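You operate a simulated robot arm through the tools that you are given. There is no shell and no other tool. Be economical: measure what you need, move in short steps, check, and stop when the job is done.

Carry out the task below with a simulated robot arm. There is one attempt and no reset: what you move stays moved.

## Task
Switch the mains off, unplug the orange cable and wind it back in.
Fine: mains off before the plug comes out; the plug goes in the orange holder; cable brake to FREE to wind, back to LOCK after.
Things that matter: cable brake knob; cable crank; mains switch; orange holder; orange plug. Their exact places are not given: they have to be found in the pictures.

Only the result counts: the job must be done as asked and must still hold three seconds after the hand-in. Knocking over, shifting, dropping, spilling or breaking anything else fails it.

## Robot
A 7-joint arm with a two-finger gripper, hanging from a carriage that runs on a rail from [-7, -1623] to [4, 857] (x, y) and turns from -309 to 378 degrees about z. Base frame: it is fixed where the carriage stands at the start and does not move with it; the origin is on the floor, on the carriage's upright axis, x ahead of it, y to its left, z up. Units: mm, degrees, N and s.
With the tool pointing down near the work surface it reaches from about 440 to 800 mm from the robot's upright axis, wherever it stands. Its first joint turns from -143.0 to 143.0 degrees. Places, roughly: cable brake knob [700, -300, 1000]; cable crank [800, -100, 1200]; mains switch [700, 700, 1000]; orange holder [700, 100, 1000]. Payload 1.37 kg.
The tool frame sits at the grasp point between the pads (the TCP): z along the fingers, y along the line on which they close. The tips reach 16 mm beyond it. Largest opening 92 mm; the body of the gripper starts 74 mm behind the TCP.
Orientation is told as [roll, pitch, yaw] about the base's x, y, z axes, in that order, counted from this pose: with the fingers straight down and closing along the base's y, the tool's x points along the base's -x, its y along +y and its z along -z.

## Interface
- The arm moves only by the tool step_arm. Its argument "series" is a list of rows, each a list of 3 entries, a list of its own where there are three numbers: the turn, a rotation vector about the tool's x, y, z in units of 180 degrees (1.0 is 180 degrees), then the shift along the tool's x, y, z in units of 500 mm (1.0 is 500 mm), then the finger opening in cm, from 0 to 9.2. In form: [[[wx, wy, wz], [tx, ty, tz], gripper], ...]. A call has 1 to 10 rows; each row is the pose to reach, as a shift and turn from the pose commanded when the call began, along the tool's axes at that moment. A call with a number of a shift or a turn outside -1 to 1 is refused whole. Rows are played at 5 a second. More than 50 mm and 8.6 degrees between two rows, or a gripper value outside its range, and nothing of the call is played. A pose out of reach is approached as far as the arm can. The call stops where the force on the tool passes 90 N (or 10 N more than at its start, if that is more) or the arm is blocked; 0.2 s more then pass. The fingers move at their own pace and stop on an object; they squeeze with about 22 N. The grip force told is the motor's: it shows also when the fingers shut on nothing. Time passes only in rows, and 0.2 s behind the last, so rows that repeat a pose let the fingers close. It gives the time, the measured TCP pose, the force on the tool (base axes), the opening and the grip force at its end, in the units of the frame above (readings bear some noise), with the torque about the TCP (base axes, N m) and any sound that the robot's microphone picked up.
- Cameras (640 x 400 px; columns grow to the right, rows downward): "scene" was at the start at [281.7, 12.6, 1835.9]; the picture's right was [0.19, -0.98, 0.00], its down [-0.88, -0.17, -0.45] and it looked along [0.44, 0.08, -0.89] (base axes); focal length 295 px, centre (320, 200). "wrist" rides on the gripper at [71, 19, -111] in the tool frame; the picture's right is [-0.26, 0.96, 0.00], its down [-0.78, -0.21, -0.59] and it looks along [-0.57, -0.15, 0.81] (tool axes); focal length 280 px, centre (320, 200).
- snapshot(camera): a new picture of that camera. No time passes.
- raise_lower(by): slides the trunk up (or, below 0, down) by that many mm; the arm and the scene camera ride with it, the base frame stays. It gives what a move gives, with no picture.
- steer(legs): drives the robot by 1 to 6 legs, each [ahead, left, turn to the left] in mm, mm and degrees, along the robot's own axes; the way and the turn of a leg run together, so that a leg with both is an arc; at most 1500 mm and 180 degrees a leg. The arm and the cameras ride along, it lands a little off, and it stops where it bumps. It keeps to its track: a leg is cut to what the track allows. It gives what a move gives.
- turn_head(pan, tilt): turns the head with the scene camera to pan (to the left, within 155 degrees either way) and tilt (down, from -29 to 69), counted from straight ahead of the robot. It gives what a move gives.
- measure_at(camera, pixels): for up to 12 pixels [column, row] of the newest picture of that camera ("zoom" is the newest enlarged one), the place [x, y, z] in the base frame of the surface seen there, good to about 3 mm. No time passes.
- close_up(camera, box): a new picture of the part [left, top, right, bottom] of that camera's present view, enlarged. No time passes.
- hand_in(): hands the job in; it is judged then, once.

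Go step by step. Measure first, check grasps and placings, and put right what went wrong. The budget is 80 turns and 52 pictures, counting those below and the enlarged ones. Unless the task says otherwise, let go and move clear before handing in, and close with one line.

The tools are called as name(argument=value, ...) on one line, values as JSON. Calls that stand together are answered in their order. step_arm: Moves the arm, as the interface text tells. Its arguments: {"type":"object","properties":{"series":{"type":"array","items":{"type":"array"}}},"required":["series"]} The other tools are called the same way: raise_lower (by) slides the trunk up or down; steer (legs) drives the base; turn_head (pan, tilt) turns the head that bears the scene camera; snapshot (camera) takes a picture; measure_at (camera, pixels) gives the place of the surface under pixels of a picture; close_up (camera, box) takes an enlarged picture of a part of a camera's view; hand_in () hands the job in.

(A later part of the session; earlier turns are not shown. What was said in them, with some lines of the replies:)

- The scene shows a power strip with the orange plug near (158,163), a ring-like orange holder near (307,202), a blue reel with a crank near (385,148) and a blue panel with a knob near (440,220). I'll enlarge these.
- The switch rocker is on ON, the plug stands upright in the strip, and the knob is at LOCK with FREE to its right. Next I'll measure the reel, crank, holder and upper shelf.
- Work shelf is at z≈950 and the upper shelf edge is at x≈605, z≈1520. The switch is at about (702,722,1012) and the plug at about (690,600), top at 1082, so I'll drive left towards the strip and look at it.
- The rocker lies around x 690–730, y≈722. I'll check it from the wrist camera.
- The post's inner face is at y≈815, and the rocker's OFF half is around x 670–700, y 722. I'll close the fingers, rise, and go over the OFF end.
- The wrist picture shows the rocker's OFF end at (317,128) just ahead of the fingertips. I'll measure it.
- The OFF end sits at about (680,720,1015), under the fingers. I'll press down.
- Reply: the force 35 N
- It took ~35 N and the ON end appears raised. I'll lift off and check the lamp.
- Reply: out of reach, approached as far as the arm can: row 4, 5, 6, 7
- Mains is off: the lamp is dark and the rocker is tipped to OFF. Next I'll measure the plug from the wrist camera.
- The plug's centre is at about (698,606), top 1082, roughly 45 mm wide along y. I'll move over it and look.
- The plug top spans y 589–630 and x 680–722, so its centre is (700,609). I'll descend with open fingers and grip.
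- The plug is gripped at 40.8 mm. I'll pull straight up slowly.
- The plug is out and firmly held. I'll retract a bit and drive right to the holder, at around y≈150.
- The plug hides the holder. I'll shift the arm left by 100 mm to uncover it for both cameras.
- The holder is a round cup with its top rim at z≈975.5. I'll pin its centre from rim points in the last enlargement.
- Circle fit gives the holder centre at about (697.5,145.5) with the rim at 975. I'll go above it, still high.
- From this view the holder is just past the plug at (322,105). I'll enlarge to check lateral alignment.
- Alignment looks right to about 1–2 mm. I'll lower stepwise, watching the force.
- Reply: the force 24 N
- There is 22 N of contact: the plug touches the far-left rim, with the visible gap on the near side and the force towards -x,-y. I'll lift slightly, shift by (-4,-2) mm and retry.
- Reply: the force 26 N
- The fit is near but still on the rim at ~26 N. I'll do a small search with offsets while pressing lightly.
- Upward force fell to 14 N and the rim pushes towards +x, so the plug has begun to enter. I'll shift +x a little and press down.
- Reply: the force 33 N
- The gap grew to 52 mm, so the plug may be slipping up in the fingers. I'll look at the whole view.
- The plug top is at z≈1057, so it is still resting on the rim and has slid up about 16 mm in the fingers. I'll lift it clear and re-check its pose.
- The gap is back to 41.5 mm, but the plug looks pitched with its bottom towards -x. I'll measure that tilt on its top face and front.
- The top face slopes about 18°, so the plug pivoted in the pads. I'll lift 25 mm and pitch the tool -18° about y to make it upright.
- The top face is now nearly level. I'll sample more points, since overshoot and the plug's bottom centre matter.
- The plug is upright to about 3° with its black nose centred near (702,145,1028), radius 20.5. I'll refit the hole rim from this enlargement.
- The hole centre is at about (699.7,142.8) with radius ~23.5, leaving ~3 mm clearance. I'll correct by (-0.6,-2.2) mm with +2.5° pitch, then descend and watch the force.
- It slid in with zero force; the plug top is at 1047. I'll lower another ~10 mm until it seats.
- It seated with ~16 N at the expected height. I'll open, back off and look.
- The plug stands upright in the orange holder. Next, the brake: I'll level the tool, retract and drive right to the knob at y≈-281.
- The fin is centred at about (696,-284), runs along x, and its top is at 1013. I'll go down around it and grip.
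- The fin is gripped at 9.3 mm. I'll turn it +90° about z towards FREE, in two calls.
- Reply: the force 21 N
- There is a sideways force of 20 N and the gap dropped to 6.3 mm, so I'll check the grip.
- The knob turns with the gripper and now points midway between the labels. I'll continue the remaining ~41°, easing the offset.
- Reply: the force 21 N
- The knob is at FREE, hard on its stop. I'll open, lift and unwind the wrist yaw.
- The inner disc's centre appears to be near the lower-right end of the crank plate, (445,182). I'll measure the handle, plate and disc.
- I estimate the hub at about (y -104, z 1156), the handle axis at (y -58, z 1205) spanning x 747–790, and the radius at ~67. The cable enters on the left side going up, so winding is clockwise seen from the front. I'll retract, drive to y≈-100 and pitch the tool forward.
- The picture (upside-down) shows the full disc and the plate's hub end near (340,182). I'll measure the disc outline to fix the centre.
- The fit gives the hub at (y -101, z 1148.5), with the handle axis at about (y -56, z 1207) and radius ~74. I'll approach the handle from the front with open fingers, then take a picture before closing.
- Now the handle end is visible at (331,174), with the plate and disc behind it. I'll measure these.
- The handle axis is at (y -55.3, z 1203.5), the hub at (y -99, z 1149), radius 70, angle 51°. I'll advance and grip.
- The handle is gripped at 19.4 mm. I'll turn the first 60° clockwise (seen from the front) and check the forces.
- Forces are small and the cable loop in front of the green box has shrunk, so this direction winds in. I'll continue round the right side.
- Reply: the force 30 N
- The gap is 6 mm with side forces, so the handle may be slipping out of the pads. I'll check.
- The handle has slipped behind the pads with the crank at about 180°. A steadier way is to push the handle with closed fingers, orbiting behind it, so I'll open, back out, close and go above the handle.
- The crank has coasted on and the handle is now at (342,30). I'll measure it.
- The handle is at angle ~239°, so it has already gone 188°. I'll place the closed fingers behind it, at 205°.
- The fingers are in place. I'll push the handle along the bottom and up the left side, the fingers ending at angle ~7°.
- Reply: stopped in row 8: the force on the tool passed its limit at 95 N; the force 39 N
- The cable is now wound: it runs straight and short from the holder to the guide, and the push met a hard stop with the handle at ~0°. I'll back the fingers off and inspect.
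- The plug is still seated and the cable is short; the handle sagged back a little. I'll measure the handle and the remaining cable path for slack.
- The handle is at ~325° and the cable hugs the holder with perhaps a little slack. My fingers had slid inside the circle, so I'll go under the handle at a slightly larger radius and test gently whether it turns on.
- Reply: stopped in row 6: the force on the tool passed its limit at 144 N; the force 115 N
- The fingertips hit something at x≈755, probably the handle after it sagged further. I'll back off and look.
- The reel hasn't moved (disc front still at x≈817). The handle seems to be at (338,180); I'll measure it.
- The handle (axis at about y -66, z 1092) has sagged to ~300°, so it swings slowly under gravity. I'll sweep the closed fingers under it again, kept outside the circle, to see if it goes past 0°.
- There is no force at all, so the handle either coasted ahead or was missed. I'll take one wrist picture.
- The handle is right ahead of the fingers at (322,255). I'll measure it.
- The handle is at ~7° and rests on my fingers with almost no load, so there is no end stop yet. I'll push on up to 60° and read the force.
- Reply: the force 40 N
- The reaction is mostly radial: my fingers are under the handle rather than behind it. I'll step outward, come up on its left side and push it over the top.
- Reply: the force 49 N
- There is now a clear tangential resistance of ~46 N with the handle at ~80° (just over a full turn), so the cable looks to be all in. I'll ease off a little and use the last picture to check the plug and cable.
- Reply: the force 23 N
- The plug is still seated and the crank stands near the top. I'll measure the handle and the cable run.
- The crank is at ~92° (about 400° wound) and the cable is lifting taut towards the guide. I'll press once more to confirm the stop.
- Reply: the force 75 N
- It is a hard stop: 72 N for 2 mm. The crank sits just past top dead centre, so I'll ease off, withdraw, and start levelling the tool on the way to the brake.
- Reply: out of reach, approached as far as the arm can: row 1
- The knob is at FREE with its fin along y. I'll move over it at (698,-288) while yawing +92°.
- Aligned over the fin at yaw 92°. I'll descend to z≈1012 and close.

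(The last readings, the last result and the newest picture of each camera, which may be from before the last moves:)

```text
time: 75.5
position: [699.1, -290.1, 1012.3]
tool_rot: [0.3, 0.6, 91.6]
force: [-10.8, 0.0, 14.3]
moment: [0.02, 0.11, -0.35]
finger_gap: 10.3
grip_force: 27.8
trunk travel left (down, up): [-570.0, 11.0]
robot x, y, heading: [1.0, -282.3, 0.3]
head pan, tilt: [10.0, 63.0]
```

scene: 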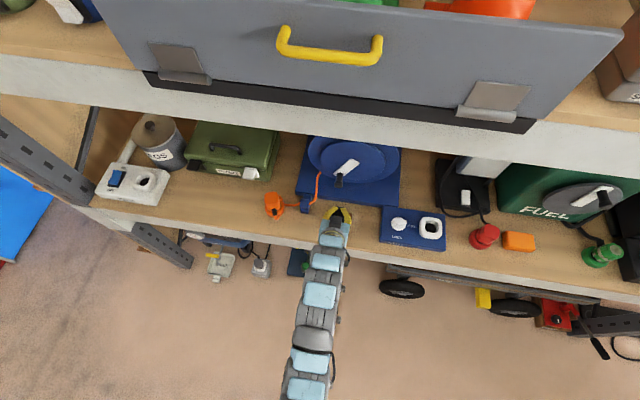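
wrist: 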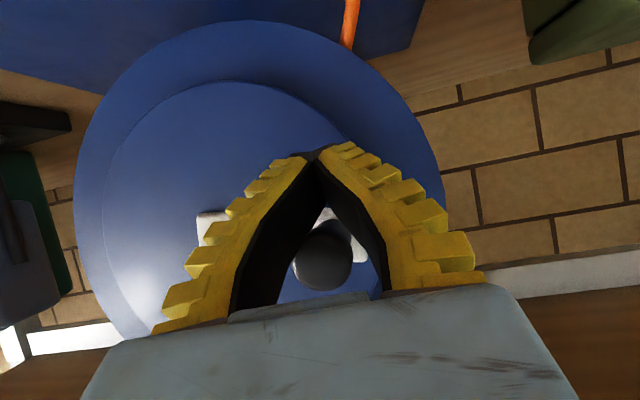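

The fin is gripped at 10.3 mm. I'll turn it back -90° to LOCK.

step_arm(series=[[[0, 0, 0.045], [0, 0, -0.002], 0], [[0, 0, 0.09], [-0.001, 0.001, -0.002], 0], [[0, 0, 0.135], [-0.002, 0.002, -0.002], 0], [[0, 0, 0.18], [-0.003, 0.002, -0.002], 0], [[0, 0, 0.225], [-0.003, 0.003, -0.002], 0], [[0, 0, 0.27], [-0.004, 0.003, -0.002], 0], [[0, 0, 0.315], [-0.004, 0.004, -0.002], 0], [[0, 0, 0.36], [-0.005, 0.004, -0.002], 0], [[0, 0, 0.405], [-0.006, 0.005, -0.002], 0], [[0, 0, 0.45], [-0.006, 0.005, -0.002], 0]])

step_arm(series=[[[0, 0, 0.03], [0, 0, 0], 0], [[0, 0, 0.06], [0, 0, 0], 0], [[0, 0, 0.072], [0, 0, 0], 0], [[0, 0, 0.072], [0, 0, 0], 0]])

```text
time: 77.7
position: [694.7, -287.5, 1012.8]
tool_rot: [-0.5, 0.5, 10.5]
force: [-11.8, -1.8, 12.8]
moment: [-0.09, 0.47, 0.04]
finger_gap: 10.1
grip_force: 28.0
trunk travel left (down, up): [-570.0, 11.0]
robot x, y, heading: [-0.1, -285.5, 0.3]
head pan, tilt: [10.0, 63.0]
```

```text
time: 78.7
position: [694.2, -285.4, 1012.8]
tool_rot: [-0.7, 0.2, -2.4]
force: [-10.3, 2.6, 11.8]
moment: [-0.02, 0.0, 0.41]
finger_gap: 9.4
grip_force: 27.1
trunk travel left (down, up): [-570.0, 11.0]
robot x, y, heading: [-2.7, -280.6, 0.0]
head pan, tilt: [10.0, 63.0]
```

The torque of +0.41 N·m shows the knob is on its LOCK stop. I'll open and lift clear.

step_arm(series=[[[0, 0, 0], [0, 0, 0], 2.5], [[0, 0, 0], [0, 0, 0], 4], [[0, 0, 0], [0, 0, -0.08], 4], [[0, 0, 0], [0, 0, -0.16], 4], [[0, 0, 0], [0.08, 0, -0.22], 4], [[0, 0, 0], [0.16, 0, -0.22], 4], [[0, 0, 0], [0.16, 0, -0.22], 4]])

```text
time: 80.3
position: [615.1, -283.1, 1123.7]
tool_rot: [-0.6, 0.1, -2.4]
force: [0.3, 0.4, 0.2]
moment: [0.0, 0.01, 0.01]
finger_gap: 43.4
grip_force: 2.5
trunk travel left (down, up): [-570.0, 11.0]
robot x, y, heading: [1.9, -281.7, 0.2]
head pan, tilt: [10.0, 63.0]
```

Pictures are used up, so I'll check by touch that the crank stayed wound: drive back to the reel, pitch the closed fingers forward and feel for the handle near the top.

steer(legs=[[0, 190, 0]])

step_arm(series=[[[0, -0.042, 0], [0, 0, 0], 0], [[0, -0.084, 0], [0, 0, 0], 0], [[0, -0.126, 0], [0, 0, 0], 0], [[0, -0.168, 0], [0, 0, 0], 0], [[0, -0.21, 0], [0, 0, 0], 0], [[0, -0.252, 0], [0, 0, 0], 0], [[0, -0.294, 0], [0, 0, 0], 0], [[0, -0.333, 0], [0, 0, 0], 0], [[0, -0.333, 0], [0, 0, 0], 0]])

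```text
time: 81.9
position: [617.0, -94.0, 1122.9]
tool_rot: [-0.7, 0.2, -2.5]
force: [0.9, 0.8, 1.0]
moment: [0.01, -0.03, 0.0]
finger_gap: 43.1
grip_force: 2.4
trunk travel left (down, up): [-570.0, 11.0]
robot x, y, heading: [-1.8, -94.8, 0.1]
head pan, tilt: [10.0, 63.0]
```

```text
time: 83.9
position: [617.1, -93.6, 1123.0]
tool_rot: [-1.5, -59.8, -1.2]
force: [0.3, -0.1, -0.9]
moment: [-0.04, 0.0, 0.0]
finger_gap: 0.0
grip_force: 22.6
trunk travel left (down, up): [-570.0, 11.0]
robot x, y, heading: [-3.4, -93.3, 0.2]
head pan, tilt: [10.0, 63.0]
```

step_arm(series=[[[0, 0, 0], [-0.06, 0.0385, 0.001], 0], [[0, 0, 0], [-0.12, 0.077, 0.002], 0], [[0, 0, 0], [-0.18, 0.115, 0.003], 0], [[0, 0, 0], [-0.238, 0.1538, 0.0044], 0], [[0, 0, 0], [-0.28, 0.1555, 0.078], 0], [[0, 0, 0], [-0.323, 0.1574, 0.1516], 0], [[0, 0, 0], [-0.323, 0.1574, 0.1516], 0]])

step_arm(series=[[[0, 0, 0], [0, -0.04, 0], 0], [[0, 0, 0], [0, -0.07, 0], 0], [[0, 0, 0], [0, -0.07, 0], 0]])

```text
time: 85.5
position: [766.2, -21.1, 1223.3]
tool_rot: [-1.5, -59.6, -1.3]
force: [-0.2, -0.4, 0.2]
moment: [0.02, -0.02, 0.01]
finger_gap: 0.0
grip_force: 21.7
trunk travel left (down, up): [-570.0, 11.0]
robot x, y, heading: [1.9, -92.1, -0.1]
head pan, tilt: [10.0, 63.0]
```

```text
time: 86.3
position: [765.1, -56.0, 1224.6]
tool_rot: [-1.3, -59.8, -1.2]
force: [-0.7, 0.2, -1.0]
moment: [-0.01, -0.01, -0.01]
finger_gap: 0.0
grip_force: 22.0
trunk travel left (down, up): [-570.0, 11.0]
robot x, y, heading: [-0.3, -90.8, 0.0]
head pan, tilt: [10.0, 63.0]
```

No contact down to y -56, as hoped. I'll move on gently to -70.

step_arm(series=[[[0, 0, 0], [0, -0.012, 0], 0], [[0, 0, 0], [0, -0.022, 0], 0], [[0, 0, 0], [0, -0.028, 0], 0], [[0, 0, 0], [0, -0.028, 0], 0]])

```text
time: 87.3
position: [764.9, -65.9, 1224.5]
tool_rot: [-0.9, -59.7, -1.5]
force: [-1.0, 12.8, 1.2]
moment: [-0.04, 0.03, -0.21]
finger_gap: 0.1
grip_force: 22.2
trunk travel left (down, up): [-570.0, 11.0]
robot x, y, heading: [0.2, -96.4, 0.2]
head pan, tilt: [10.0, 63.0]
```

Contact came at y≈-66 with 13 N, so the handle is still at the wound stop and the brake holds it. I'll withdraw and finish.

step_arm(series=[[[0, 0, 0], [0, 0.05, 0], 0], [[0, 0, 0], [0.04, 0.06, -0.0693], 0], [[0, 0, 0], [0.08, 0.06, -0.1386], 0], [[0, 0, 0], [0.12, 0.06, -0.2078], 0], [[0, 0, 0], [0.15, 0.06, -0.26], 0], [[0, 0, 0], [0.15, 0.06, -0.26], 0]])

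hand_in()

```text
time: 88.7
position: [616.3, -32.4, 1223.8]
tool_rot: [-1.4, -59.7, -1.4]
force: [0.6, -0.4, -0.1]
moment: [0.02, 0.0, -0.01]
finger_gap: 0.0
grip_force: 22.1
trunk travel left (down, up): [-570.0, 11.0]
robot x, y, heading: [-1.5, -93.2, 0.1]
head pan, tilt: [10.0, 63.0]
```

```text
The job is handed in.
```

I switched the mains off before pulling the plug, put the plug in the orange holder, wound the cable in to its stop and set the brake back to LOCK. I had no pictures left for the last steps, so I checked the brake and the crank by touch only.
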